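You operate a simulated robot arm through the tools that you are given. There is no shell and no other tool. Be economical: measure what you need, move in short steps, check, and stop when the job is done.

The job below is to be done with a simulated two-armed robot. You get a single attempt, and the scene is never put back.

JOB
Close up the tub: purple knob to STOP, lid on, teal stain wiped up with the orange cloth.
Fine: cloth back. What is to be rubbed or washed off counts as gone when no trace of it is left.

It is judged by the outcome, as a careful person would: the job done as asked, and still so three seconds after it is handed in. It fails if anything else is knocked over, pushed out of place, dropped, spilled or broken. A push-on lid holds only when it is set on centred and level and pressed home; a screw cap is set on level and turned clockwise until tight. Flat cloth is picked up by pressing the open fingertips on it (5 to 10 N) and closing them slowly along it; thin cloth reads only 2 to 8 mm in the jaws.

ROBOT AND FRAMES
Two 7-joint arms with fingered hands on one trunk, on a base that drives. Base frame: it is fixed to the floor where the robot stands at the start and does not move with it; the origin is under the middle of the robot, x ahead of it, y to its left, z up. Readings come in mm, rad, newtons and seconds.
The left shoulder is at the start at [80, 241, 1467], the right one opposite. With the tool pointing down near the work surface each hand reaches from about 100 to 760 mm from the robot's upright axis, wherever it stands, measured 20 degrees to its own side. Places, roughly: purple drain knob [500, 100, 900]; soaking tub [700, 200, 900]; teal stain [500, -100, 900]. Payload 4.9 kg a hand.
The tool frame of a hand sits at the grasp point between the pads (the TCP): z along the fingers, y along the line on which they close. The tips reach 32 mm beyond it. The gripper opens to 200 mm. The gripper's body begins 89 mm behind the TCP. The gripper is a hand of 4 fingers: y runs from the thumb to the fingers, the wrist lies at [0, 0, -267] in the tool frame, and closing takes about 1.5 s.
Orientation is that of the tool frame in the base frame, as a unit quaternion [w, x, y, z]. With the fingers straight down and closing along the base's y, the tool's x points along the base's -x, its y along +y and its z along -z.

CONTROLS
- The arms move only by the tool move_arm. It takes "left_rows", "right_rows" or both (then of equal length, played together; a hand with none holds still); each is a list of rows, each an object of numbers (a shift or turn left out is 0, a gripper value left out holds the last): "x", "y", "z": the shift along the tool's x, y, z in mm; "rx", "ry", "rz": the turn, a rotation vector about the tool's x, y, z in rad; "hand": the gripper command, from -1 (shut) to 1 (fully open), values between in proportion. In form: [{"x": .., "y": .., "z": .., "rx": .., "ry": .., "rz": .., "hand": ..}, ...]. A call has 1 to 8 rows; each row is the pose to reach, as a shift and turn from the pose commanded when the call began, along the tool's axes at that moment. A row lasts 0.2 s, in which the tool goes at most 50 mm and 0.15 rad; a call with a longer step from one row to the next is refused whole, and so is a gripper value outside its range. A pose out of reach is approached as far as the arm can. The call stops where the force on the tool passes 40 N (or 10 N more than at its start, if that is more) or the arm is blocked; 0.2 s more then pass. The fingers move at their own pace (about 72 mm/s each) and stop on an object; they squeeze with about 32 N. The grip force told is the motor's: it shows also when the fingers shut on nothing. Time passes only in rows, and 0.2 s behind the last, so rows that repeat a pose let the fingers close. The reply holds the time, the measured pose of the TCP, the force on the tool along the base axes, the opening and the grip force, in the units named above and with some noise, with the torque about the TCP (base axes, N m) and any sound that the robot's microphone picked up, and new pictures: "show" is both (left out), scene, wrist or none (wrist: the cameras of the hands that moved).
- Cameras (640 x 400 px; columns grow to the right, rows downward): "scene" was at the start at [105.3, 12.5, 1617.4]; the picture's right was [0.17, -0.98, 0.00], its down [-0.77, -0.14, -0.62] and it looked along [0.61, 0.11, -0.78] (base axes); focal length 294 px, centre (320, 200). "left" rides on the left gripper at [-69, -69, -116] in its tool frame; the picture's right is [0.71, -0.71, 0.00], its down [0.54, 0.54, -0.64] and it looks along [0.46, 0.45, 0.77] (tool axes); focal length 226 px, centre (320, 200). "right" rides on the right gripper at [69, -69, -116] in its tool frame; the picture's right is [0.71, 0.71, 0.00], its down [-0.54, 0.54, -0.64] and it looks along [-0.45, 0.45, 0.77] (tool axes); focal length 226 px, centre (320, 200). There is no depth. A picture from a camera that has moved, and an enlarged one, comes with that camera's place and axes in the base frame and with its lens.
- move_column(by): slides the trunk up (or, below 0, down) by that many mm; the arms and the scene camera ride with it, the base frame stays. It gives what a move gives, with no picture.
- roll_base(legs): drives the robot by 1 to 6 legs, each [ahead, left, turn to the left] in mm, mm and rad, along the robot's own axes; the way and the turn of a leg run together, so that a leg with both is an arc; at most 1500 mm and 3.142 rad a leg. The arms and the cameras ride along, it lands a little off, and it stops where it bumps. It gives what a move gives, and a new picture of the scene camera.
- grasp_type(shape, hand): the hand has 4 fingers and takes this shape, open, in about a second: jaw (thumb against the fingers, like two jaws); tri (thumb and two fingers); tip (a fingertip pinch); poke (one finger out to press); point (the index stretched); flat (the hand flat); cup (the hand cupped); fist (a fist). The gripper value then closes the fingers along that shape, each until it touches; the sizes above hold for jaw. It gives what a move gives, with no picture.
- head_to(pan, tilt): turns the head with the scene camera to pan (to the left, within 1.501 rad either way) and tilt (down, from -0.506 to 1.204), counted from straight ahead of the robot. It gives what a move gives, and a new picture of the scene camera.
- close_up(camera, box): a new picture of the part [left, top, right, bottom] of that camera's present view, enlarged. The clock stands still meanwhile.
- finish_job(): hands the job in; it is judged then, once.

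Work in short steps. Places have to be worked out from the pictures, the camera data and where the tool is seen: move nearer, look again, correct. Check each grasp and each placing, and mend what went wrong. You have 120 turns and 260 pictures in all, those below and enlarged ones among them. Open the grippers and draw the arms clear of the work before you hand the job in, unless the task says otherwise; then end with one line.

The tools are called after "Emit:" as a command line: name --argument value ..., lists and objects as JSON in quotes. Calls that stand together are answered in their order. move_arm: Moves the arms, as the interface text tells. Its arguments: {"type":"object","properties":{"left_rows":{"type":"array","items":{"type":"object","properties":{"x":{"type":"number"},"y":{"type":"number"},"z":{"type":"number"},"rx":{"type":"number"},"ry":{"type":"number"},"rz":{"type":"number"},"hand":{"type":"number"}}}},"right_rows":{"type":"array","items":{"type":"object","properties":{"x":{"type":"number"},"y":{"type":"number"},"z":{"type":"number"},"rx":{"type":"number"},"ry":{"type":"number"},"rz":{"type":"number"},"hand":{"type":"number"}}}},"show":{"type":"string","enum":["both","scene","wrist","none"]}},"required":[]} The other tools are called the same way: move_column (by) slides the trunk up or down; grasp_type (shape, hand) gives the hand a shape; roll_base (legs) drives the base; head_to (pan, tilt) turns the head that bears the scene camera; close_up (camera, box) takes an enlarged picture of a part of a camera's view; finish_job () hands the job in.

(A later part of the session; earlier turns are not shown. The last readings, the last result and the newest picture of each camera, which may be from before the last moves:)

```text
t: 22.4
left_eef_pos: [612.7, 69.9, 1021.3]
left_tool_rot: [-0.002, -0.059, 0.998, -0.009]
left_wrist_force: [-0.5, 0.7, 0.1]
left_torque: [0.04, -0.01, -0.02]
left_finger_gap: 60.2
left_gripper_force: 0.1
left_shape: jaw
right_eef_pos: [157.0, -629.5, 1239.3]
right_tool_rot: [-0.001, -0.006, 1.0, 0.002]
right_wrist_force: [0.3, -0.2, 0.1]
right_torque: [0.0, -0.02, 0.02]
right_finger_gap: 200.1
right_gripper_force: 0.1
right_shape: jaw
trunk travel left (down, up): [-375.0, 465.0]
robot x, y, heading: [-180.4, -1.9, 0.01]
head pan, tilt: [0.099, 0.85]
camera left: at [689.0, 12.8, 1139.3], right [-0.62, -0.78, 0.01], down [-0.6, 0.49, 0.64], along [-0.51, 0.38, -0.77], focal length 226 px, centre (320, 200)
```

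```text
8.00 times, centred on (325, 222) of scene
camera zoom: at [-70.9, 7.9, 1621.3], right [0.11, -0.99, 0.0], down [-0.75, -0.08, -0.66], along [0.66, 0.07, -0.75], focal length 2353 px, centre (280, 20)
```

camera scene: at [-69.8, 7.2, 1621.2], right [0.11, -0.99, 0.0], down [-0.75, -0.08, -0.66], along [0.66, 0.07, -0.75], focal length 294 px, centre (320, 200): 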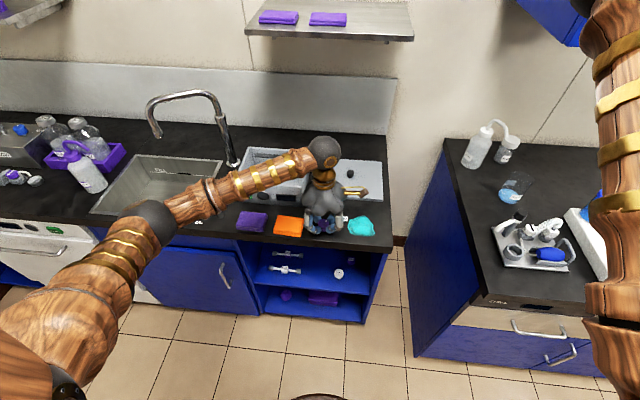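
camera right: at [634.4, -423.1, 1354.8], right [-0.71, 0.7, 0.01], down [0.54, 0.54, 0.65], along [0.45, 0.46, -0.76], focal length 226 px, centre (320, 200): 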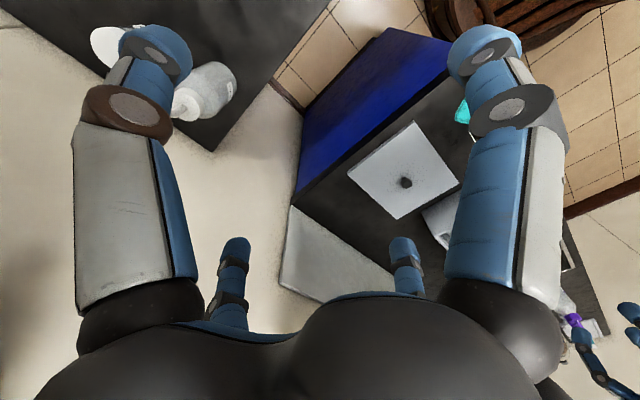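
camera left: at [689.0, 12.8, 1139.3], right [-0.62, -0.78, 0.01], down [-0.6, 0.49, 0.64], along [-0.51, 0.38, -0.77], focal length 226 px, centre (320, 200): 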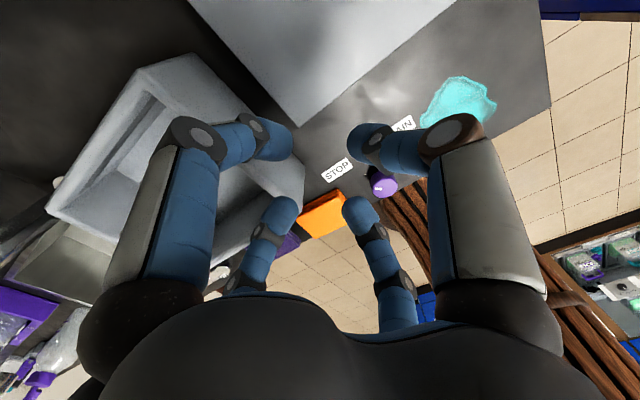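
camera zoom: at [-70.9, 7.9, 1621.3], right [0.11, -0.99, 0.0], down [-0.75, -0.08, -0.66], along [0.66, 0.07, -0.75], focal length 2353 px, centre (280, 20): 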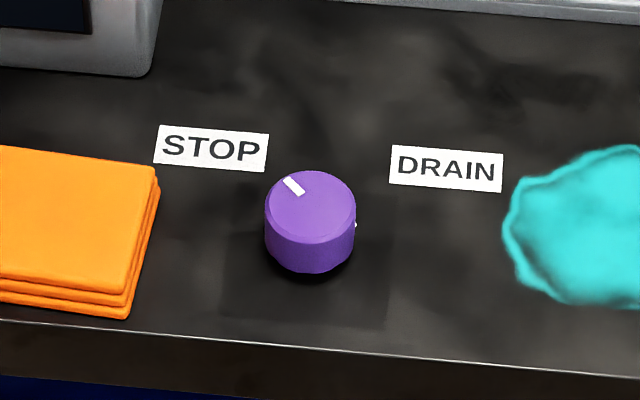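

The pointer is at about +42°, matching the STOP tick (ticks at ±41°): knob done. Now the lid: handle ≈ (706, -20), tub centre ≈ (654, 245), rim z≈947. I'll retract the hand and drive 190 mm forward for reach.

Emit:
move_arm --left_rows '[{"x": 20, "z": -20}, {"x": 60, "z": -40}, {"x": 100, "z": -50}, {"x": 130, "z": -60, "hand": -0.2}]' --show "none"

Emit:
roll_base --legs '[[190, 0, 0]]'

```text
t: 23.4
left_eef_pos: [484.7, 57.1, 1083.0]
left_tool_rot: [-0.002, -0.059, 0.998, -0.009]
left_wrist_force: [-0.7, 0.1, -0.3]
left_torque: [0.02, 0.01, -0.04]
left_finger_gap: 79.5
left_gripper_force: 0.0
left_shape: jaw
right_eef_pos: [156.7, -628.9, 1239.6]
right_tool_rot: [-0.001, -0.005, 1.0, 0.002]
right_wrist_force: [-0.1, 0.6, -0.8]
right_torque: [0.04, 0.02, 0.0]
right_finger_gap: 200.1
right_gripper_force: 0.1
right_shape: jaw
trunk travel left (down, up): [-375.0, 465.0]
robot x, y, heading: [-180.5, 0.6, 0.006]
head pan, tilt: [0.099, 0.85]
```

```text
t: 25.0
left_eef_pos: [670.9, 61.8, 1082.8]
left_tool_rot: [0.0, -0.059, 0.998, -0.009]
left_wrist_force: [-0.3, -0.1, -0.3]
left_torque: [0.05, -0.03, 0.04]
left_finger_gap: 79.6
left_gripper_force: 0.1
left_shape: jaw
right_eef_pos: [345.8, -625.9, 1240.0]
right_tool_rot: [0.001, -0.007, 1.0, 0.002]
right_wrist_force: [-0.6, 0.4, 0.3]
right_torque: [-0.03, -0.03, 0.02]
right_finger_gap: 199.8
right_gripper_force: 0.1
right_shape: jaw
trunk travel left (down, up): [-375.0, 465.0]
robot x, y, heading: [8.5, -1.0, 0.015]
head pan, tilt: [0.099, 0.85]
camera scene: at [114.9, 9.5, 1621.6], right [0.11, -0.99, 0.0], down [-0.75, -0.08, -0.66], along [0.66, 0.07, -0.75], focal length 294 px, centre (320, 200)
```

scene: 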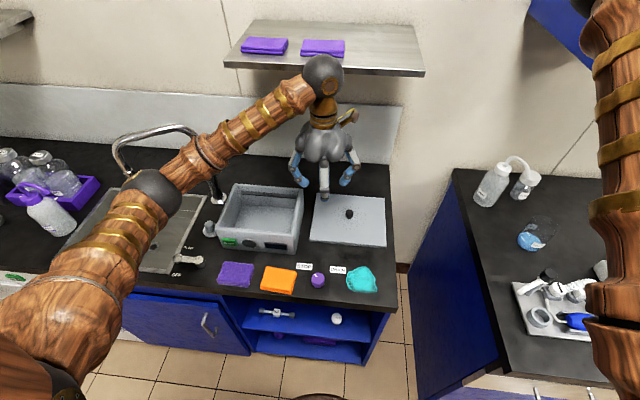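

The wall shelf edge looks to be near x≈710–780, z≈1330, so I'll stay low near it. First over (650, -20) and down to TCP z≈970.

Emit:
move_arm --left_rows '[{"x": 8, "y": -25, "z": 20, "rz": 0.06}, {"x": 16, "y": -50, "z": 45, "rz": 0.118, "rx": -0.018}, {"x": 29, "y": -79, "z": 70, "rz": 0.118, "rx": -0.018}, {"x": 29, "y": -79, "z": 110, "rz": 0.118, "rx": -0.018}, {"x": 29, "y": -79, "z": 110, "rz": 0.118, "rx": -0.018}]'

```text
t: 26.2
left_eef_pos: [654.4, -21.3, 971.7]
left_tool_rot: [-0.001, -0.001, 1.0, 0.0]
left_wrist_force: [0.4, 0.2, -0.4]
left_torque: [0.05, -0.01, 0.02]
left_finger_gap: 79.7
left_gripper_force: 0.0
left_shape: jaw
right_eef_pos: [346.6, -628.1, 1240.3]
right_tool_rot: [-0.001, -0.006, 1.0, 0.002]
right_wrist_force: [-0.2, 0.7, 0.3]
right_torque: [0.01, 0.04, 0.02]
right_finger_gap: 200.1
right_gripper_force: 0.1
right_shape: jaw
trunk travel left (down, up): [-375.0, 465.0]
robot x, y, heading: [8.4, -0.3, 0.011]
head pan, tilt: [0.099, 0.85]
camera scene: at [117.5, 9.5, 1621.3], right [0.11, -0.99, 0.0], down [-0.75, -0.08, -0.66], along [0.66, 0.07, -0.75], focal length 294 px, centre (320, 200)
camera left: at [723.3, -89.8, 1088.0], right [-0.71, -0.71, 0.0], down [-0.54, 0.54, 0.64], along [-0.46, 0.45, -0.76], focal length 226 px, centre (320, 200)
```

scene: 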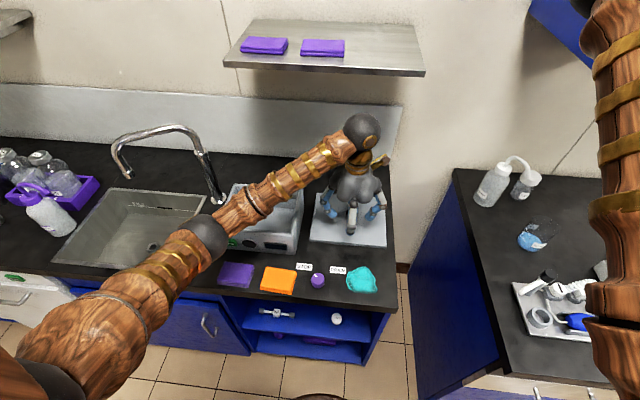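
left: 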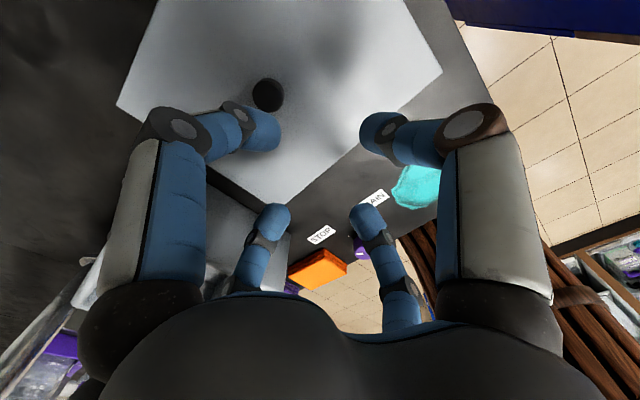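

The handle shows near (713, -21). I'll move over it at this height and verify alignment.

Emit:
move_arm --left_rows '[{"x": -30}, {"x": -57}, {"x": -57, "z": 20}, {"x": -57, "z": 30}, {"x": -57, "z": 30}]' --show "wrist"

Emit:
close_up --camera "scene" --box '[290, 90, 410, 250]'

```text
t: 27.4
left_eef_pos: [711.4, -22.1, 943.5]
left_tool_rot: [-0.002, -0.001, 1.0, 0.0]
left_wrist_force: [-0.5, -0.4, 0.1]
left_torque: [-0.01, 0.0, 0.02]
left_finger_gap: 79.7
left_gripper_force: 0.0
left_shape: jaw
right_eef_pos: [348.8, -627.7, 1240.4]
right_tool_rot: [0.0, -0.007, 1.0, 0.002]
right_wrist_force: [0.3, -0.6, 0.8]
right_torque: [0.01, 0.01, -0.01]
right_finger_gap: 199.9
right_gripper_force: 0.0
right_shape: jaw
trunk travel left (down, up): [-375.0, 465.0]
robot x, y, heading: [8.2, 0.0, 0.012]
head pan, tilt: [0.099, 0.85]
camera left: at [780.4, -91.7, 1057.6], right [-0.71, -0.71, 0.0], down [-0.54, 0.54, 0.64], along [-0.46, 0.45, -0.76], focal length 226 px, centre (320, 200)
```

left: 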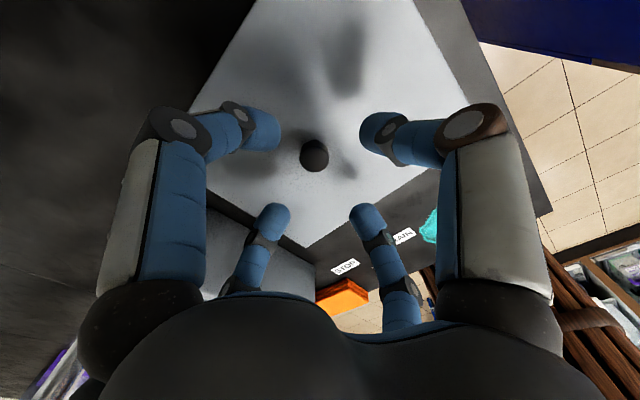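

```text
2.50 times, centred on (350, 170) of scene
camera zoom: at [118.0, 9.3, 1621.3], right [0.11, -0.99, 0.0], down [-0.75, -0.08, -0.66], along [0.66, 0.07, -0.75], focal length 735 px, centre (245, 275)
```

zoom: 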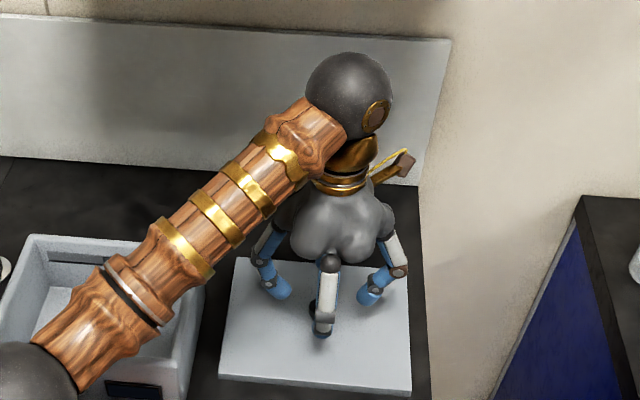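

Handle is at about (714, -19), mid height ≈878. I'll correct 3 mm and descend to TCP z≈906.

Emit:
move_arm --left_rows '[{"x": -3, "y": 3, "z": 10}, {"x": -3, "y": 3, "z": 20}, {"x": -3, "y": 3, "z": 30}, {"x": -3, "y": 3, "z": 37}, {"x": -3, "y": 3, "z": 37}]' --show "wrist"

Emit:
close_up --camera "scene" --box '[310, 160, 400, 250]'

```text
t: 28.6
left_eef_pos: [713.5, -19.5, 906.3]
left_tool_rot: [-0.001, -0.001, 1.0, 0.001]
left_wrist_force: [0.1, 0.4, 0.0]
left_torque: [0.0, -0.03, 0.03]
left_finger_gap: 79.6
left_gripper_force: 0.0
left_shape: jaw
right_eef_pos: [348.1, -627.6, 1240.4]
right_tool_rot: [-0.001, -0.006, 1.0, 0.002]
right_wrist_force: [0.7, -0.1, 0.0]
right_torque: [0.0, -0.02, 0.0]
right_finger_gap: 200.2
right_gripper_force: 0.0
right_shape: jaw
trunk travel left (down, up): [-375.0, 465.0]
robot x, y, heading: [10.2, -1.4, 0.009]
head pan, tilt: [0.099, 0.85]
camera left: at [782.8, -89.1, 1020.7], right [-0.71, -0.71, 0.0], down [-0.54, 0.54, 0.64], along [-0.46, 0.45, -0.76], focal length 226 px, centre (320, 200)
```

left: 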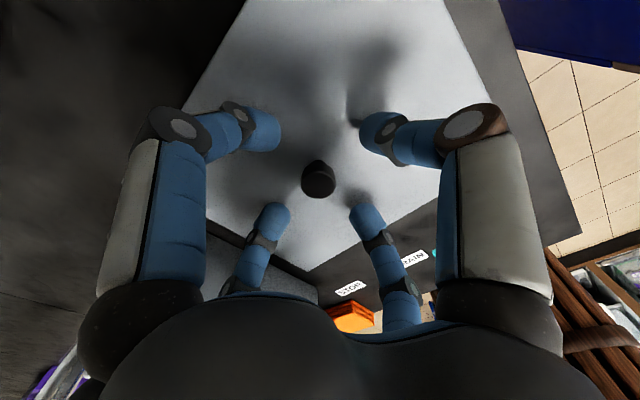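

```text
4.44 times, centred on (355, 205) of scene
camera zoom: at [117.8, 9.4, 1621.3], right [0.11, -0.99, 0.0], down [-0.75, -0.08, -0.66], along [0.66, 0.07, -0.75], focal length 1307 px, centre (164, 178)
```

zoom: 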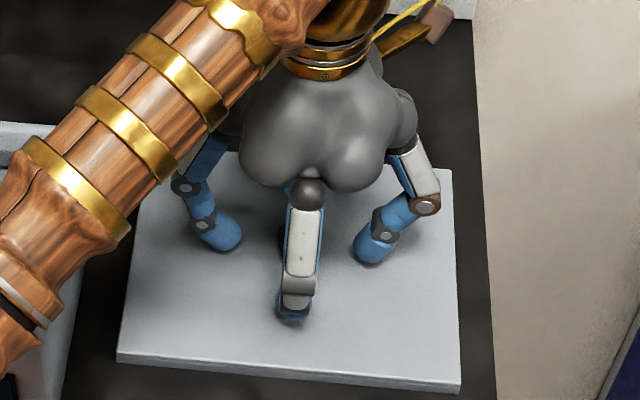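

Centred; tips are about 12 mm below the handle's top. I'll go 4 mm lower and close.

Emit:
move_arm --left_rows '[{"z": 4}, {"z": 4, "hand": -1}, {"z": 4}, {"z": 4}, {"z": 4}, {"z": 4}, {"z": 4}]' --show "wrist"

```text
t: 30.2
left_eef_pos: [712.7, -20.1, 900.8]
left_tool_rot: [-0.002, 0.0, 1.0, 0.0]
left_wrist_force: [-0.4, -1.2, -0.2]
left_torque: [0.0, 0.03, 0.03]
left_finger_gap: 19.3
left_gripper_force: 32.3
left_shape: jaw
right_eef_pos: [348.5, -627.9, 1239.1]
right_tool_rot: [-0.001, -0.006, 1.0, 0.0]
right_wrist_force: [0.3, -0.4, 0.7]
right_torque: [0.0, 0.01, 0.04]
right_finger_gap: 200.1
right_gripper_force: 0.1
right_shape: jaw
trunk travel left (down, up): [-375.0, 465.0]
robot x, y, heading: [8.7, 3.7, 0.011]
head pan, tilt: [0.099, 0.85]
camera left: at [782.9, -89.4, 1016.1], right [-0.71, -0.71, 0.0], down [-0.54, 0.54, 0.64], along [-0.46, 0.45, -0.76], focal length 226 px, centre (320, 200)
```

left: 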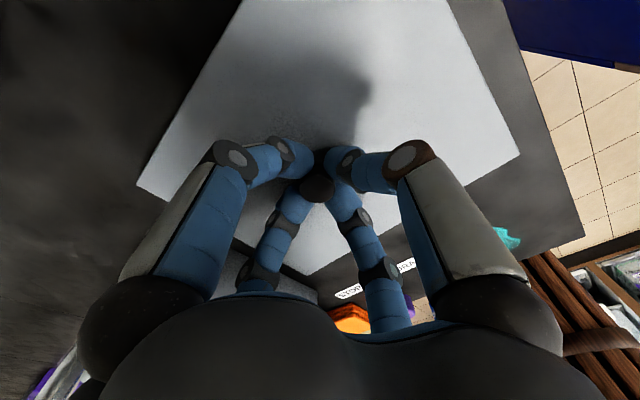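

Handle is gripped (19 mm). Lift 25 mm and check that the lid comes along level.

Emit:
move_arm --left_rows '[{"z": -8}, {"z": -16}, {"z": -25}, {"z": -25}]'

```text
t: 31.2
left_eef_pos: [714.0, -20.0, 927.6]
left_tool_rot: [-0.001, -0.001, 1.0, 0.001]
left_wrist_force: [-0.5, -0.3, -3.1]
left_torque: [-0.01, 0.0, 0.02]
left_finger_gap: 19.4
left_gripper_force: 31.8
left_shape: jaw
right_eef_pos: [347.2, -626.2, 1239.1]
right_tool_rot: [0.0, -0.007, 1.0, 0.002]
right_wrist_force: [0.8, 0.3, 0.4]
right_torque: [0.0, -0.01, -0.03]
right_finger_gap: 200.0
right_gripper_force: 0.0
right_shape: jaw
trunk travel left (down, up): [-375.0, 465.0]
robot x, y, heading: [11.7, 7.4, 0.011]
head pan, tilt: [0.099, 0.85]
camera scene: at [118.1, 9.1, 1621.3], right [0.11, -0.99, 0.0], down [-0.75, -0.08, -0.66], along [0.66, 0.07, -0.75], focal length 294 px, centre (320, 200)
camera left: at [783.4, -88.8, 1041.9], right [-0.71, -0.71, 0.0], down [-0.54, 0.54, 0.64], along [-0.46, 0.45, -0.76], focal length 226 px, centre (320, 200)
```

scene: 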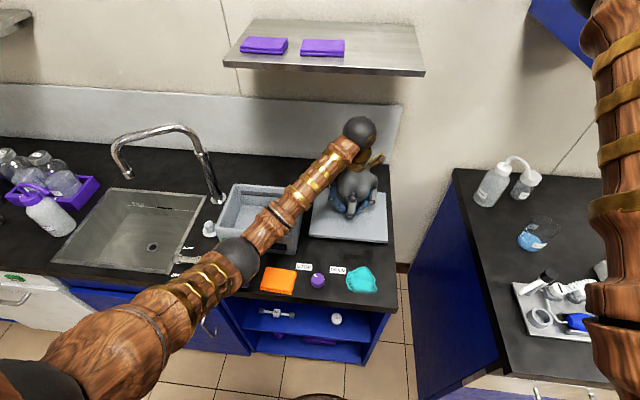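
left: 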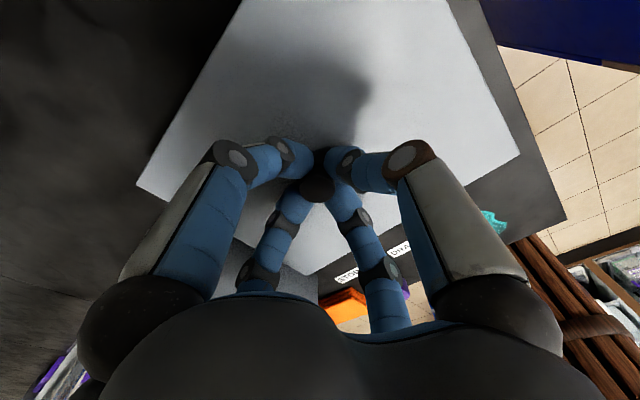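

The lid is lifted level. Moving it back 70 mm (clear of the shelf), then raising to TCP ≈1012.

Emit:
move_arm --left_rows '[{"x": 25}, {"x": 50, "z": -5}, {"x": 70, "z": -25}, {"x": 70, "z": -55}, {"x": 70, "z": -85}, {"x": 70, "z": -85}]'

```text
t: 32.6
left_eef_pos: [642.1, -19.8, 1011.9]
left_tool_rot: [-0.001, -0.001, 1.0, 0.0]
left_wrist_force: [0.5, 0.7, -2.2]
left_torque: [-0.01, -0.03, -0.02]
left_finger_gap: 19.5
left_gripper_force: 31.6
left_shape: jaw
right_eef_pos: [347.5, -626.8, 1239.5]
right_tool_rot: [-0.001, -0.006, 1.0, 0.002]
right_wrist_force: [0.0, 0.1, -0.7]
right_torque: [0.01, -0.01, 0.01]
right_finger_gap: 199.9
right_gripper_force: 0.1
right_shape: jaw
trunk travel left (down, up): [-375.0, 465.0]
robot x, y, heading: [6.8, 1.0, 0.012]
head pan, tilt: [0.099, 0.85]
camera scene: at [118.2, 9.5, 1621.2], right [0.11, -0.99, 0.0], down [-0.75, -0.08, -0.66], along [0.66, 0.07, -0.75], focal length 294 px, centre (320, 200)
camera left: at [711.6, -89.3, 1127.5], right [-0.71, -0.71, 0.0], down [-0.54, 0.54, 0.65], along [-0.46, 0.45, -0.76], focal length 226 px, centre (320, 200)
```

scene: 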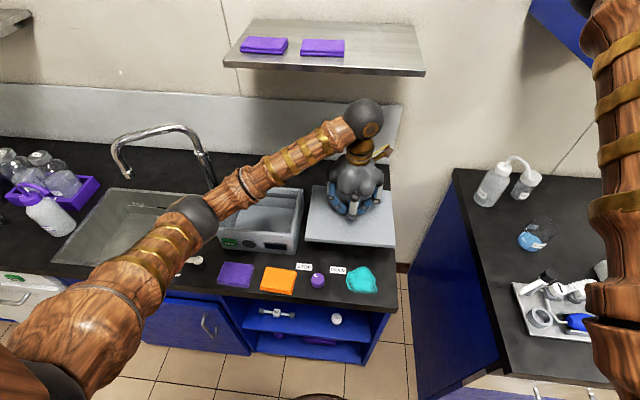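
left: 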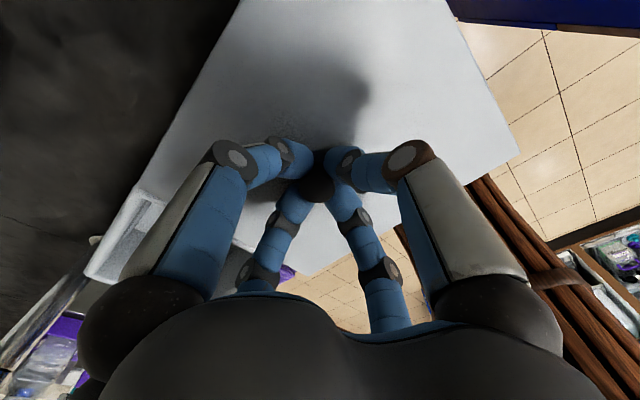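

Now carry it 265 mm to the left over the tub.

Emit:
move_arm --left_rows '[{"y": 40}, {"y": 85}, {"y": 130}, {"y": 175}, {"y": 220}, {"y": 255, "x": -6}, {"y": 265, "x": -12}, {"y": 265, "x": -12}]'

Emit:
close_up --camera "scene" --box '[190, 150, 350, 270]'

```text
t: 34.4
left_eef_pos: [655.2, 246.2, 1012.6]
left_tool_rot: [0.0, -0.001, 1.0, 0.001]
left_wrist_force: [-0.5, 0.4, -3.0]
left_torque: [0.01, -0.04, 0.02]
left_finger_gap: 19.3
left_gripper_force: 31.4
left_shape: jaw
right_eef_pos: [345.9, -626.8, 1239.5]
right_tool_rot: [-0.001, -0.007, 1.0, 0.002]
right_wrist_force: [0.1, 0.3, 0.3]
right_torque: [-0.01, 0.01, 0.01]
right_finger_gap: 200.0
right_gripper_force: 0.0
right_shape: jaw
trunk travel left (down, up): [-375.0, 465.0]
robot x, y, heading: [4.0, -0.1, 0.013]
head pan, tilt: [0.099, 0.85]
camera scene: at [117.9, 9.7, 1621.3], right [0.11, -0.99, 0.0], down [-0.75, -0.08, -0.66], along [0.66, 0.07, -0.75], focal length 294 px, centre (320, 200)
camera left: at [723.4, 177.0, 1127.6], right [-0.71, -0.71, 0.0], down [-0.54, 0.54, 0.64], along [-0.46, 0.45, -0.76], focal length 226 px, centre (320, 200)
```

scene: 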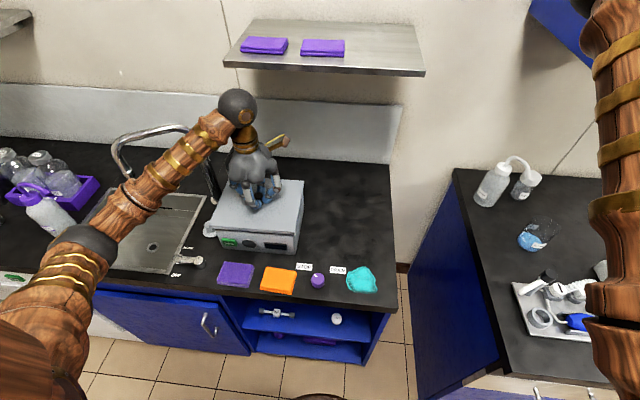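
left: 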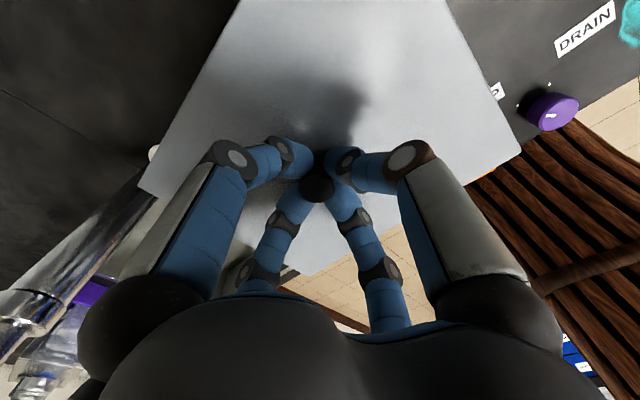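

```text
3.33 times, centred on (270, 210) of scene
camera zoom: at [117.9, 9.7, 1621.3], right [0.11, -0.99, 0.0], down [-0.75, -0.08, -0.66], along [0.66, 0.07, -0.75], focal length 980 px, centre (487, 167)
```

zoom: 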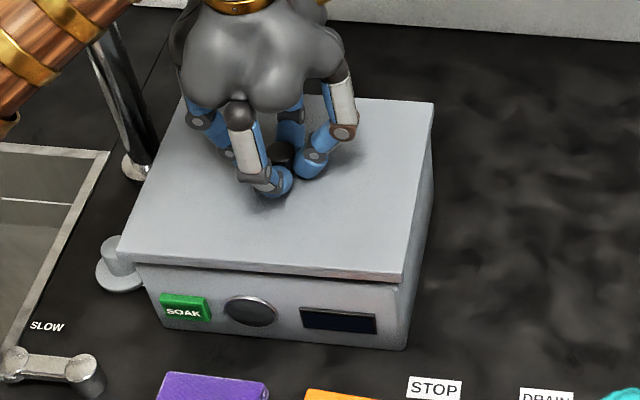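

The lid is over the tub: lid spans y≈128–361, tub y≈133–353, nearly centred. I'll shift 2 mm back and 1 mm right, lower 17 mm to just above the rim, and recheck.

Emit:
move_arm --left_rows '[{"x": 2, "y": -2, "z": 6}, {"x": 2, "y": -2, "z": 12}, {"x": 2, "y": -2, "z": 17}, {"x": 2, "y": -2, "z": 17}]' --show "wrist"

Emit:
close_up --camera "scene" --box '[205, 220, 315, 260]'

Emit:
close_up --camera "scene" --box '[270, 170, 320, 260]'

```text
t: 35.4
left_eef_pos: [652.6, 243.8, 997.9]
left_tool_rot: [0.001, -0.001, 1.0, 0.001]
left_wrist_force: [0.9, 1.6, 25.0]
left_torque: [0.06, -0.07, 0.02]
left_finger_gap: 19.8
left_gripper_force: 32.2
left_shape: jaw
right_eef_pos: [345.4, -627.9, 1240.6]
right_tool_rot: [0.0, -0.006, 1.0, 0.001]
right_wrist_force: [0.4, 0.7, 0.1]
right_torque: [-0.04, 0.02, 0.01]
right_finger_gap: 200.2
right_gripper_force: 0.1
right_shape: jaw
trunk travel left (down, up): [-375.0, 465.0]
robot x, y, heading: [12.0, -1.7, 0.012]
head pan, tilt: [0.099, 0.85]
camera left: at [720.8, 174.3, 1114.2], right [-0.71, -0.71, 0.0], down [-0.54, 0.54, 0.64], along [-0.45, 0.45, -0.77], focal length 226 px, centre (320, 200)
```

left: 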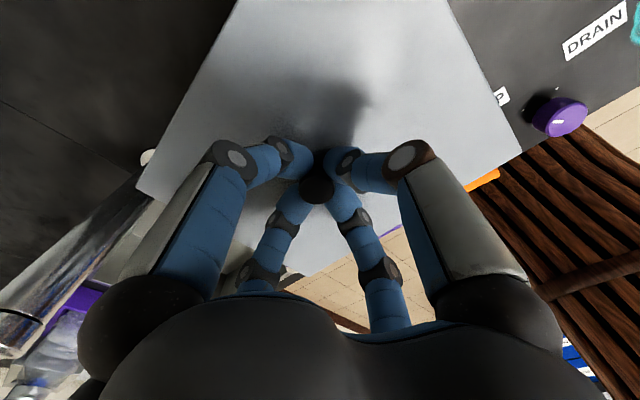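

```text
5.82 times, centred on (260, 240) of scene
camera zoom: at [115.5, 8.9, 1621.8], right [0.11, -0.99, 0.0], down [-0.75, -0.08, -0.66], along [0.66, 0.07, -0.75], focal length 1711 px, centre (669, -33)
```

zoom: 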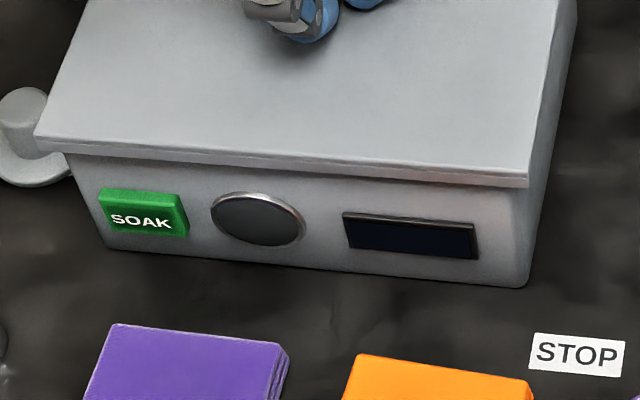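

```text
4.44 times, centred on (295, 215) of scene
camera zoom: at [115.5, 8.9, 1621.8], right [0.11, -0.99, 0.0], down [-0.75, -0.08, -0.66], along [0.66, 0.07, -0.75], focal length 1307 px, centre (431, 133)
```

zoom: 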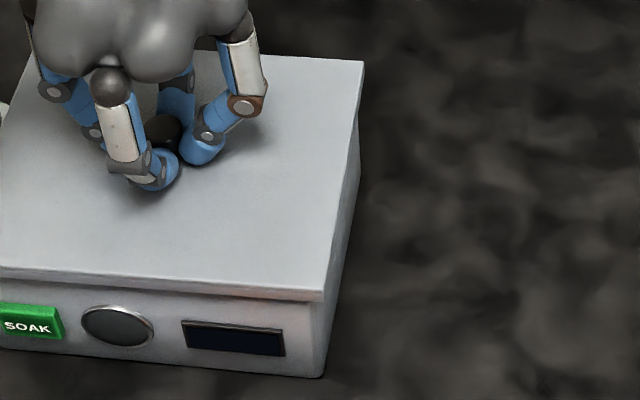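

The lid touches the rim already (25 N, rim ≈ z 955). Before pressing I need the fore–aft centring, so I'll enlarge the right side of the tub to see its rear bottom corner.

Emit:
close_up --camera "scene" --box '[285, 175, 325, 215]'

Emit:
close_up --camera "scene" --box '[285, 215, 325, 260]'

Emit:
close_up --camera "left" --box '[420, 0, 560, 200]'

```text
10.00 times, centred on (305, 195) of scene
camera zoom: at [115.5, 8.9, 1621.8], right [0.11, -0.99, 0.0], down [-0.75, -0.08, -0.66], along [0.66, 0.07, -0.75], focal length 2941 px, centre (470, 250)
```

zoom: 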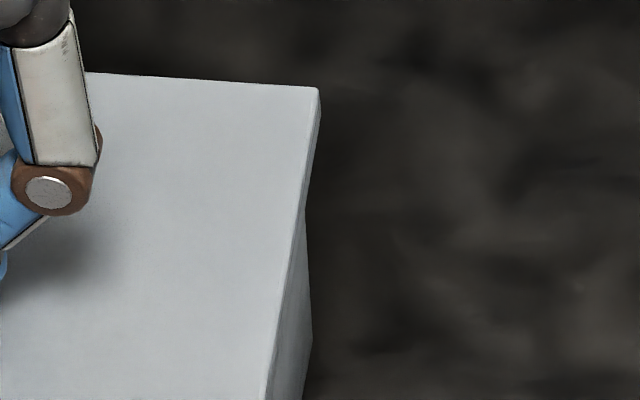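

```text
8.89 times, centred on (305, 238) of scene
camera zoom: at [115.5, 8.9, 1621.8], right [0.11, -0.99, 0.0], down [-0.75, -0.08, -0.66], along [0.66, 0.07, -0.75], focal length 2614 px, centre (453, -133)
```

zoom: 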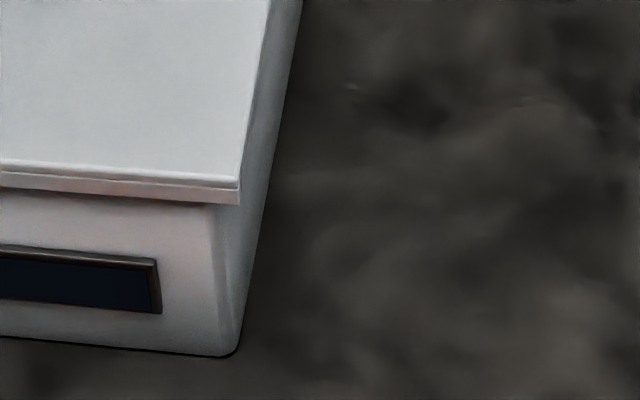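

```text
2.00 times, centred on (490, 100) of left
camera zoom: at [720.8, 174.3, 1114.2], right [-0.71, -0.71, 0.0], down [-0.54, 0.54, 0.64], along [-0.45, 0.45, -0.77], focal length 452 px, centre (-20, 400)
```

zoom: 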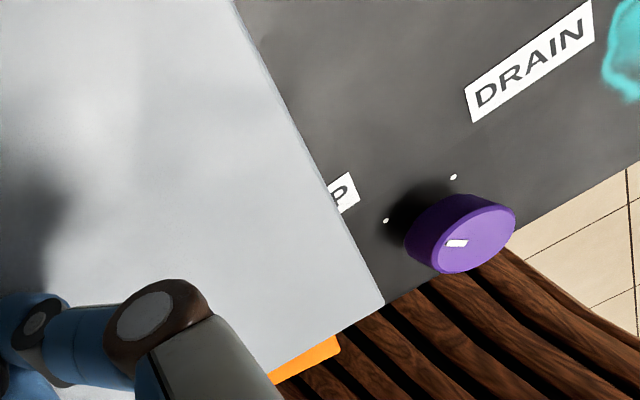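

Measured in one frame: lid centre x≈652.4 vs tub 647.5, and lid yawed ≈0.014 rad. I'll lift slightly, shift 5 mm toward me with that small turn, and set it back down gently.

Emit:
move_arm --left_rows '[{"z": -6}, {"z": -10, "x": 3, "rz": 0.014}, {"z": -10, "x": 5, "y": -0.7, "rz": 0.014}, {"z": -6, "x": 5, "y": -0.7, "rz": 0.014}, {"z": -3, "x": 5, "y": -0.7, "rz": 0.014}, {"z": 0, "x": 5, "y": -0.7, "rz": 0.014}, {"z": 0, "x": 5, "y": -0.7, "rz": 0.014}]' --show "none"

Emit:
close_up --camera "scene" --box '[285, 175, 325, 215]'

Emit:
close_up --camera "scene" --box '[205, 220, 315, 260]'

```text
t: 37.0
left_eef_pos: [647.6, 242.1, 997.8]
left_tool_rot: [0.001, 0.006, 1.0, 0.001]
left_wrist_force: [4.5, -3.2, 26.9]
left_torque: [-0.01, -0.2, -0.05]
left_finger_gap: 19.9
left_gripper_force: 31.9
left_shape: jaw
right_eef_pos: [345.6, -628.4, 1239.4]
right_tool_rot: [0.0, -0.006, 1.0, 0.002]
right_wrist_force: [-0.4, -0.4, 0.4]
right_torque: [-0.03, 0.02, 0.01]
right_finger_gap: 199.6
right_gripper_force: 0.0
right_shape: jaw
trunk travel left (down, up): [-375.0, 465.0]
robot x, y, heading: [8.0, -0.8, 0.013]
head pan, tilt: [0.099, 0.85]
```

```text
10.00 times, centred on (305, 195) of scene
camera zoom: at [115.3, 8.0, 1621.8], right [0.11, -0.99, 0.0], down [-0.75, -0.08, -0.66], along [0.66, 0.07, -0.75], focal length 2941 px, centre (470, 250)
```

zoom: 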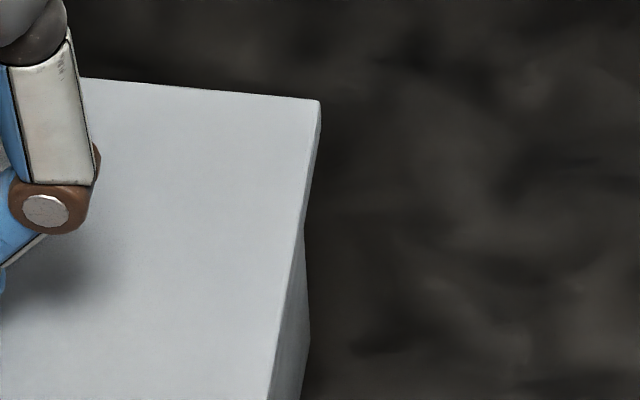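

```text
5.82 times, centred on (260, 240) of scene
camera zoom: at [115.3, 8.0, 1621.8], right [0.11, -0.99, 0.0], down [-0.75, -0.08, -0.66], along [0.66, 0.07, -0.75], focal length 1711 px, centre (669, -33)
```

zoom: 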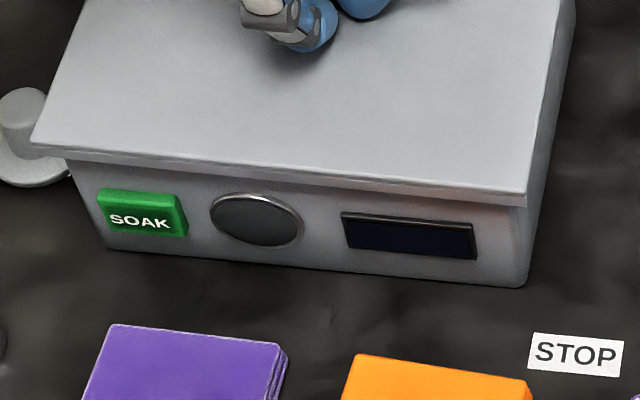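

The front-right corner looks lower than before, perhaps starting to seat. I'll examine the front corners closely.

Emit:
close_up --camera "scene" --box '[280, 215, 320, 260]'

Emit:
close_up --camera "scene" --box '[200, 220, 240, 265]'

Emit:
close_up --camera "scene" --box '[200, 150, 320, 260]'

```text
8.89 times, centred on (300, 238) of scene
camera zoom: at [115.3, 8.0, 1621.8], right [0.11, -0.99, 0.0], down [-0.75, -0.08, -0.66], along [0.66, 0.07, -0.75], focal length 2614 px, centre (498, -133)
```

zoom: 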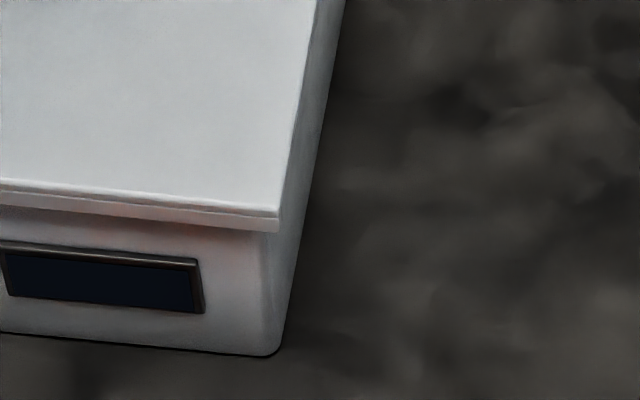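

```text
8.89 times, centred on (220, 242) of scene
camera zoom: at [115.3, 8.0, 1621.8], right [0.11, -0.99, 0.0], down [-0.75, -0.08, -0.66], along [0.66, 0.07, -0.75], focal length 2614 px, centre (1209, -178)
```

zoom: 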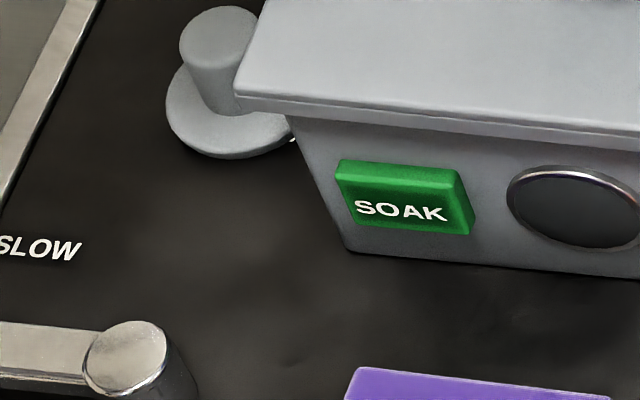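

```text
3.64 times, centred on (260, 205) of scene
camera zoom: at [115.3, 8.0, 1621.8], right [0.11, -0.99, 0.0], down [-0.75, -0.08, -0.66], along [0.66, 0.07, -0.75], focal length 1069 px, centre (538, 182)
```

zoom: 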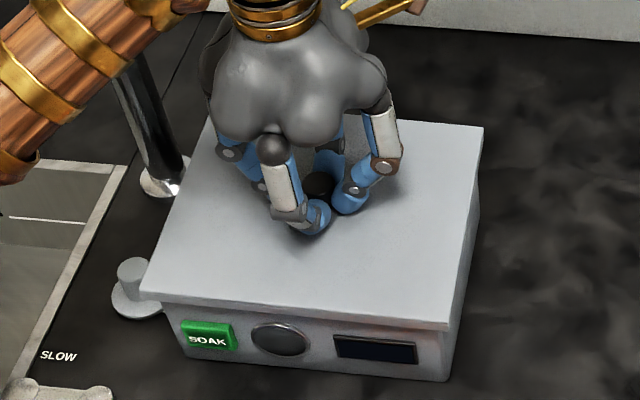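

The lid seems pitched front-down a little while resting on the rim. I'll lift 12 mm clear and measure its attitude in the air.

Emit:
move_arm --left_rows '[{"z": -6}, {"z": -12}, {"z": -12}]' --show "none"

Emit:
close_up --camera "scene" --box '[280, 215, 320, 260]'

Emit:
close_up --camera "scene" --box '[200, 220, 240, 265]'

Emit:
close_up --camera "scene" --box '[285, 170, 325, 215]'

```text
t: 37.8
left_eef_pos: [647.9, 242.1, 1006.1]
left_tool_rot: [-0.001, 0.006, 1.0, -0.001]
left_wrist_force: [-0.3, -0.5, -2.0]
left_torque: [0.0, -0.01, 0.03]
left_finger_gap: 19.8
left_gripper_force: 31.5
left_shape: jaw
right_eef_pos: [346.6, -628.3, 1240.2]
right_tool_rot: [-0.001, -0.006, 1.0, 0.002]
right_wrist_force: [0.1, 0.2, -0.3]
right_torque: [0.02, 0.01, -0.01]
right_finger_gap: 199.6
right_gripper_force: 0.0
right_shape: jaw
trunk travel left (down, up): [-375.0, 465.0]
robot x, y, heading: [8.3, 0.5, 0.01]
head pan, tilt: [0.099, 0.85]
```

```text
8.89 times, centred on (300, 238) of scene
camera zoom: at [117.8, 9.3, 1621.2], right [0.11, -0.99, 0.0], down [-0.75, -0.08, -0.66], along [0.66, 0.07, -0.75], focal length 2614 px, centre (498, -133)
```

zoom: 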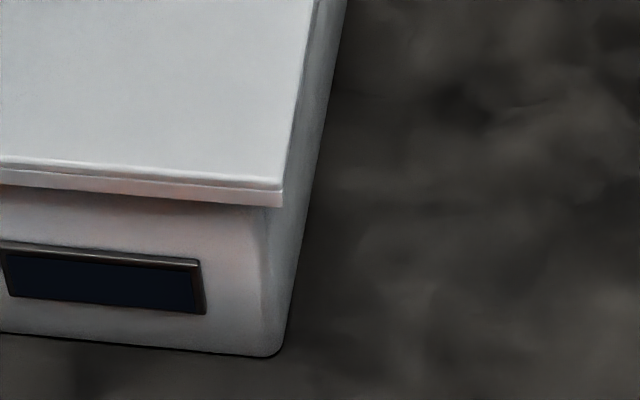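

```text
8.89 times, centred on (220, 242) of scene
camera zoom: at [117.8, 9.3, 1621.2], right [0.11, -0.99, 0.0], down [-0.75, -0.08, -0.66], along [0.66, 0.07, -0.75], focal length 2614 px, centre (1209, -178)
```

zoom: 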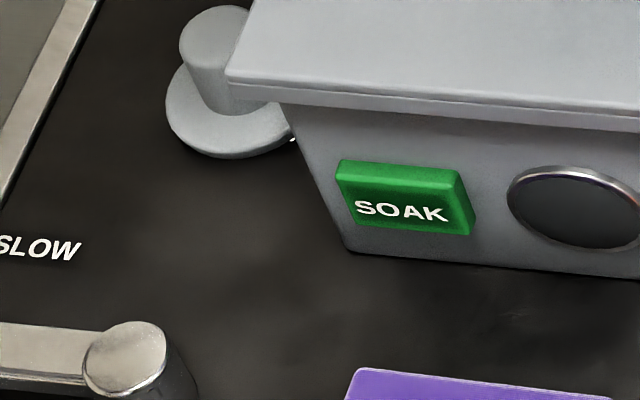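

```text
8.89 times, centred on (305, 192) of scene
camera zoom: at [117.8, 9.3, 1621.2], right [0.11, -0.99, 0.0], down [-0.75, -0.08, -0.66], along [0.66, 0.07, -0.75], focal length 2614 px, centre (453, 267)
```

zoom: 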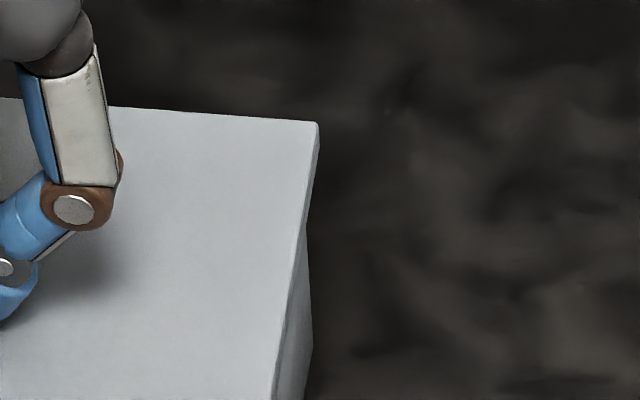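

In the air the lid is level; its centre is (644.3, 241.7) vs tub (647.6, 242.4), with 0.011 rad yaw left. Correcting and lowering onto the rim.

Emit:
move_arm --left_rows '[{"x": -3.3, "y": 0.7, "rz": 0.011}, {"x": -3.3, "y": 0.7, "rz": 0.011, "z": 4}, {"x": -3.3, "y": 0.7, "rz": 0.011, "z": 8}, {"x": -3.3, "y": 0.7, "rz": 0.011, "z": 11}, {"x": -3.3, "y": 0.7, "rz": 0.011, "z": 14}, {"x": -3.3, "y": 0.7, "rz": 0.011, "z": 14}]' --show "none"

Emit:
close_up --camera "scene" --box '[200, 150, 320, 260]'

```text
t: 39.2
left_eef_pos: [651.2, 243.9, 991.6]
left_tool_rot: [0.0, 0.011, 1.0, 0.0]
left_wrist_force: [0.5, -0.3, -2.9]
left_torque: [-0.03, -0.02, -0.02]
left_finger_gap: 19.7
left_gripper_force: 31.5
left_shape: jaw
right_eef_pos: [347.8, -628.0, 1239.9]
right_tool_rot: [0.0, -0.006, 1.0, 0.002]
right_wrist_force: [-0.4, 0.0, 0.0]
right_torque: [0.0, 0.02, -0.01]
right_finger_gap: 199.7
right_gripper_force: 0.0
right_shape: jaw
trunk travel left (down, up): [-375.0, 465.0]
robot x, y, heading: [7.3, 0.9, 0.007]
head pan, tilt: [0.099, 0.85]
```

```text
3.64 times, centred on (260, 205) of scene
camera zoom: at [118.2, 9.7, 1621.3], right [0.11, -0.99, 0.0], down [-0.75, -0.08, -0.66], along [0.66, 0.07, -0.75], focal length 1069 px, centre (538, 182)
```

zoom: 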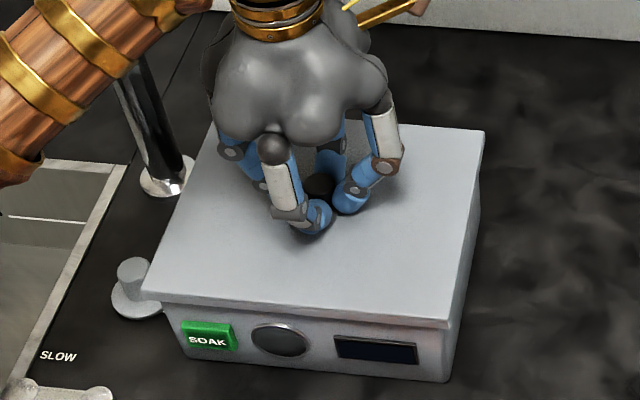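

It slipped past the rim height with no contact force: aligned. Continuing down slowly until seated.

Emit:
move_arm --left_rows '[{"z": 2}, {"z": 4}, {"z": 6}, {"z": 8}, {"z": 10}, {"z": 12}, {"z": 14}, {"z": 16}]' --show "none"

```text
t: 40.3
left_eef_pos: [651.9, 244.5, 989.9]
left_tool_rot: [0.003, 0.011, 1.0, 0.001]
left_wrist_force: [-2.7, 1.5, 20.5]
left_torque: [0.02, 0.02, -0.03]
left_finger_gap: 20.7
left_gripper_force: 31.5
left_shape: jaw
right_eef_pos: [346.6, -628.0, 1239.6]
right_tool_rot: [0.0, -0.008, 1.0, 0.002]
right_wrist_force: [0.0, 1.5, 0.8]
right_torque: [-0.01, 0.03, 0.03]
right_finger_gap: 200.0
right_gripper_force: 0.0
right_shape: jaw
trunk travel left (down, up): [-375.0, 465.0]
robot x, y, heading: [9.2, 3.8, 0.009]
head pan, tilt: [0.099, 0.85]
heard: snap
stopped in row 5 (left hand): the force on the tool passed its limit at 43 N (the readings are from after the stop); the commanded pose is now the measured one
```

A snap was heard. I'll check that the lid is level all around.

Emit:
close_up --camera "scene" --box '[200, 150, 320, 260]'

Emit:
move_arm --left_rows '[{"z": 3}, {"z": 6}, {"z": 6}]' --show "none"

```text
3.64 times, centred on (260, 205) of scene
camera zoom: at [115.9, 9.1, 1621.3], right [0.11, -0.99, 0.0], down [-0.75, -0.08, -0.66], along [0.66, 0.07, -0.75], focal length 1069 px, centre (538, 182)
```

zoom: 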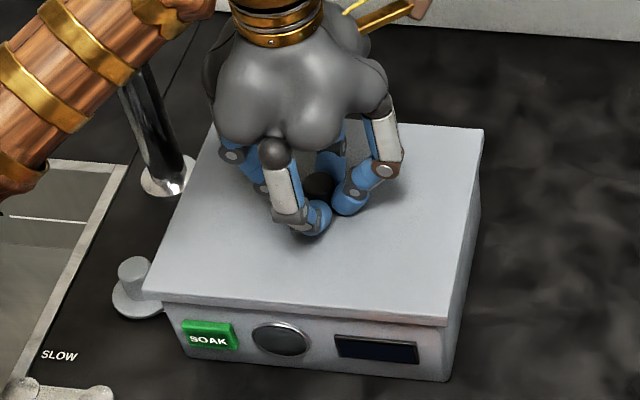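

```text
t: 40.8
left_eef_pos: [653.2, 244.2, 988.3]
left_tool_rot: [0.006, 0.012, 1.0, 0.001]
left_wrist_force: [-11.5, -1.7, 25.8]
left_torque: [-0.15, 0.23, -0.11]
left_finger_gap: 20.9
left_gripper_force: 31.9
left_shape: jaw
right_eef_pos: [345.2, -628.1, 1240.1]
right_tool_rot: [0.001, -0.007, 1.0, 0.002]
right_wrist_force: [-0.5, -0.3, 0.3]
right_torque: [0.02, 0.02, 0.01]
right_finger_gap: 200.0
right_gripper_force: 0.0
right_shape: jaw
trunk travel left (down, up): [-375.0, 465.0]
robot x, y, heading: [7.0, 1.2, 0.013]
head pan, tilt: [0.099, 0.85]
stopped in row 2 (left hand): the force on the tool passed its limit at 44 N (the readings are from after the stop); the commanded pose is now the measured one
```

It's firmly home. Release the handle, rise a little and pull back toward me.

Emit:
move_arm --left_rows '[{"z": -2, "hand": -0.2}, {"z": -2}, {"z": -2}, {"z": -2}, {"z": -12}, {"z": -30}, {"z": -45, "x": 30}, {"z": -50, "x": 70}]' --show "wrist"

Emit:
close_up --camera "scene" --box '[200, 150, 320, 260]'

```text
t: 42.6
left_eef_pos: [581.7, 246.9, 1035.5]
left_tool_rot: [0.006, 0.011, 1.0, 0.001]
left_wrist_force: [-0.7, -0.3, -0.4]
left_torque: [0.0, -0.04, 0.02]
left_finger_gap: 80.1
left_gripper_force: 0.1
left_shape: jaw
right_eef_pos: [346.3, -626.6, 1239.4]
right_tool_rot: [-0.001, -0.006, 1.0, 0.002]
right_wrist_force: [0.4, -0.2, -0.5]
right_torque: [-0.04, -0.02, 0.01]
right_finger_gap: 199.8
right_gripper_force: 0.1
right_shape: jaw
trunk travel left (down, up): [-375.0, 465.0]
robot x, y, heading: [8.6, 2.4, 0.007]
head pan, tilt: [0.099, 0.85]
camera left: at [647.0, 176.0, 1151.2], right [-0.72, -0.69, -0.01], down [-0.54, 0.55, 0.64], along [-0.44, 0.46, -0.77], focal length 226 px, centre (320, 200)
```

left: 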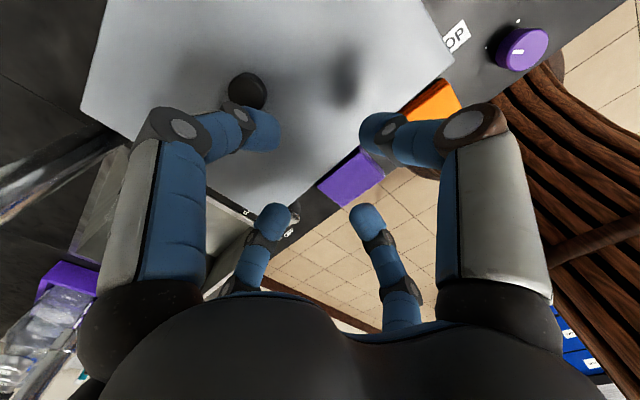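

```text
3.64 times, centred on (260, 205) of scene
camera zoom: at [116.1, 10.5, 1621.4], right [0.11, -0.99, 0.0], down [-0.75, -0.08, -0.66], along [0.66, 0.07, -0.75], focal length 1069 px, centre (538, 182)
```

zoom: 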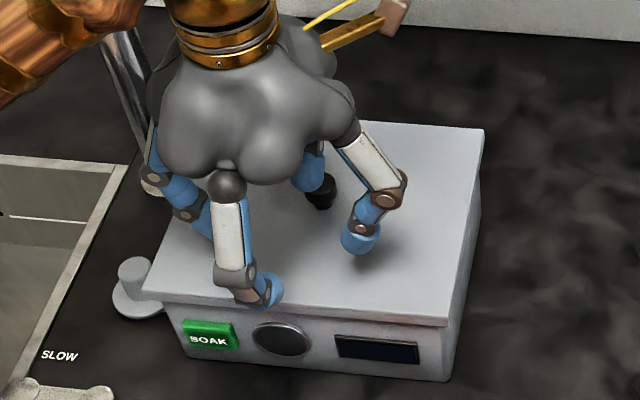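

The lid stayed on, level. Now drive back 190 mm to work on the cloth (≈(465,163)) and stain (≈(500,-64)).

Emit:
roll_base --legs '[[-190, 0, 0]]'

Emit:
close_up --camera "scene" --box '[230, 190, 390, 250]'

```text
t: 44.1
left_eef_pos: [396.1, 242.7, 1033.5]
left_tool_rot: [0.003, 0.01, 1.0, 0.0]
left_wrist_force: [-0.1, 1.1, -0.7]
left_torque: [0.01, -0.01, -0.01]
left_finger_gap: 80.1
left_gripper_force: 0.0
left_shape: jaw
right_eef_pos: [160.7, -629.3, 1239.2]
right_tool_rot: [-0.002, -0.006, 1.0, 0.002]
right_wrist_force: [-0.3, 0.2, -1.0]
right_torque: [-0.03, 0.03, -0.02]
right_finger_gap: 199.9
right_gripper_force: 0.0
right_shape: jaw
trunk travel left (down, up): [-375.0, 465.0]
robot x, y, heading: [-182.4, -2.1, 0.013]
head pan, tilt: [0.099, 0.85]
camera scene: at [-67.6, 7.6, 1621.0], right [0.11, -0.99, 0.0], down [-0.75, -0.08, -0.66], along [0.65, 0.07, -0.75], focal length 294 px, centre (320, 200)
```

scene: 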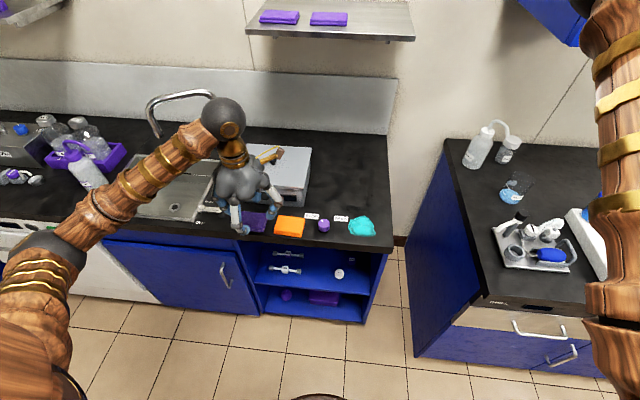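

```text
4.00 times, centred on (310, 220) of scene
camera zoom: at [-67.6, 7.6, 1621.0], right [0.11, -0.99, 0.0], down [-0.75, -0.08, -0.66], along [0.65, 0.07, -0.75], focal length 1176 px, centre (360, 120)
```

zoom: 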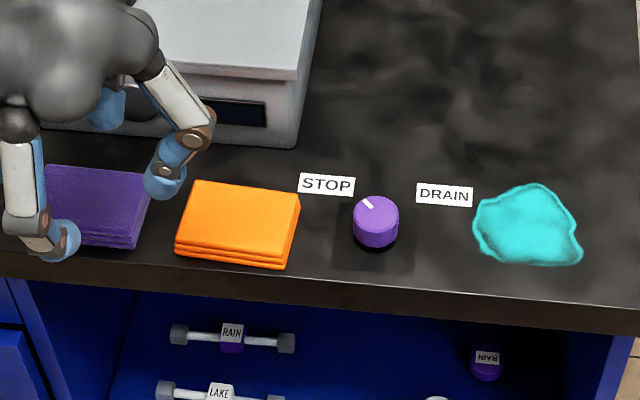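

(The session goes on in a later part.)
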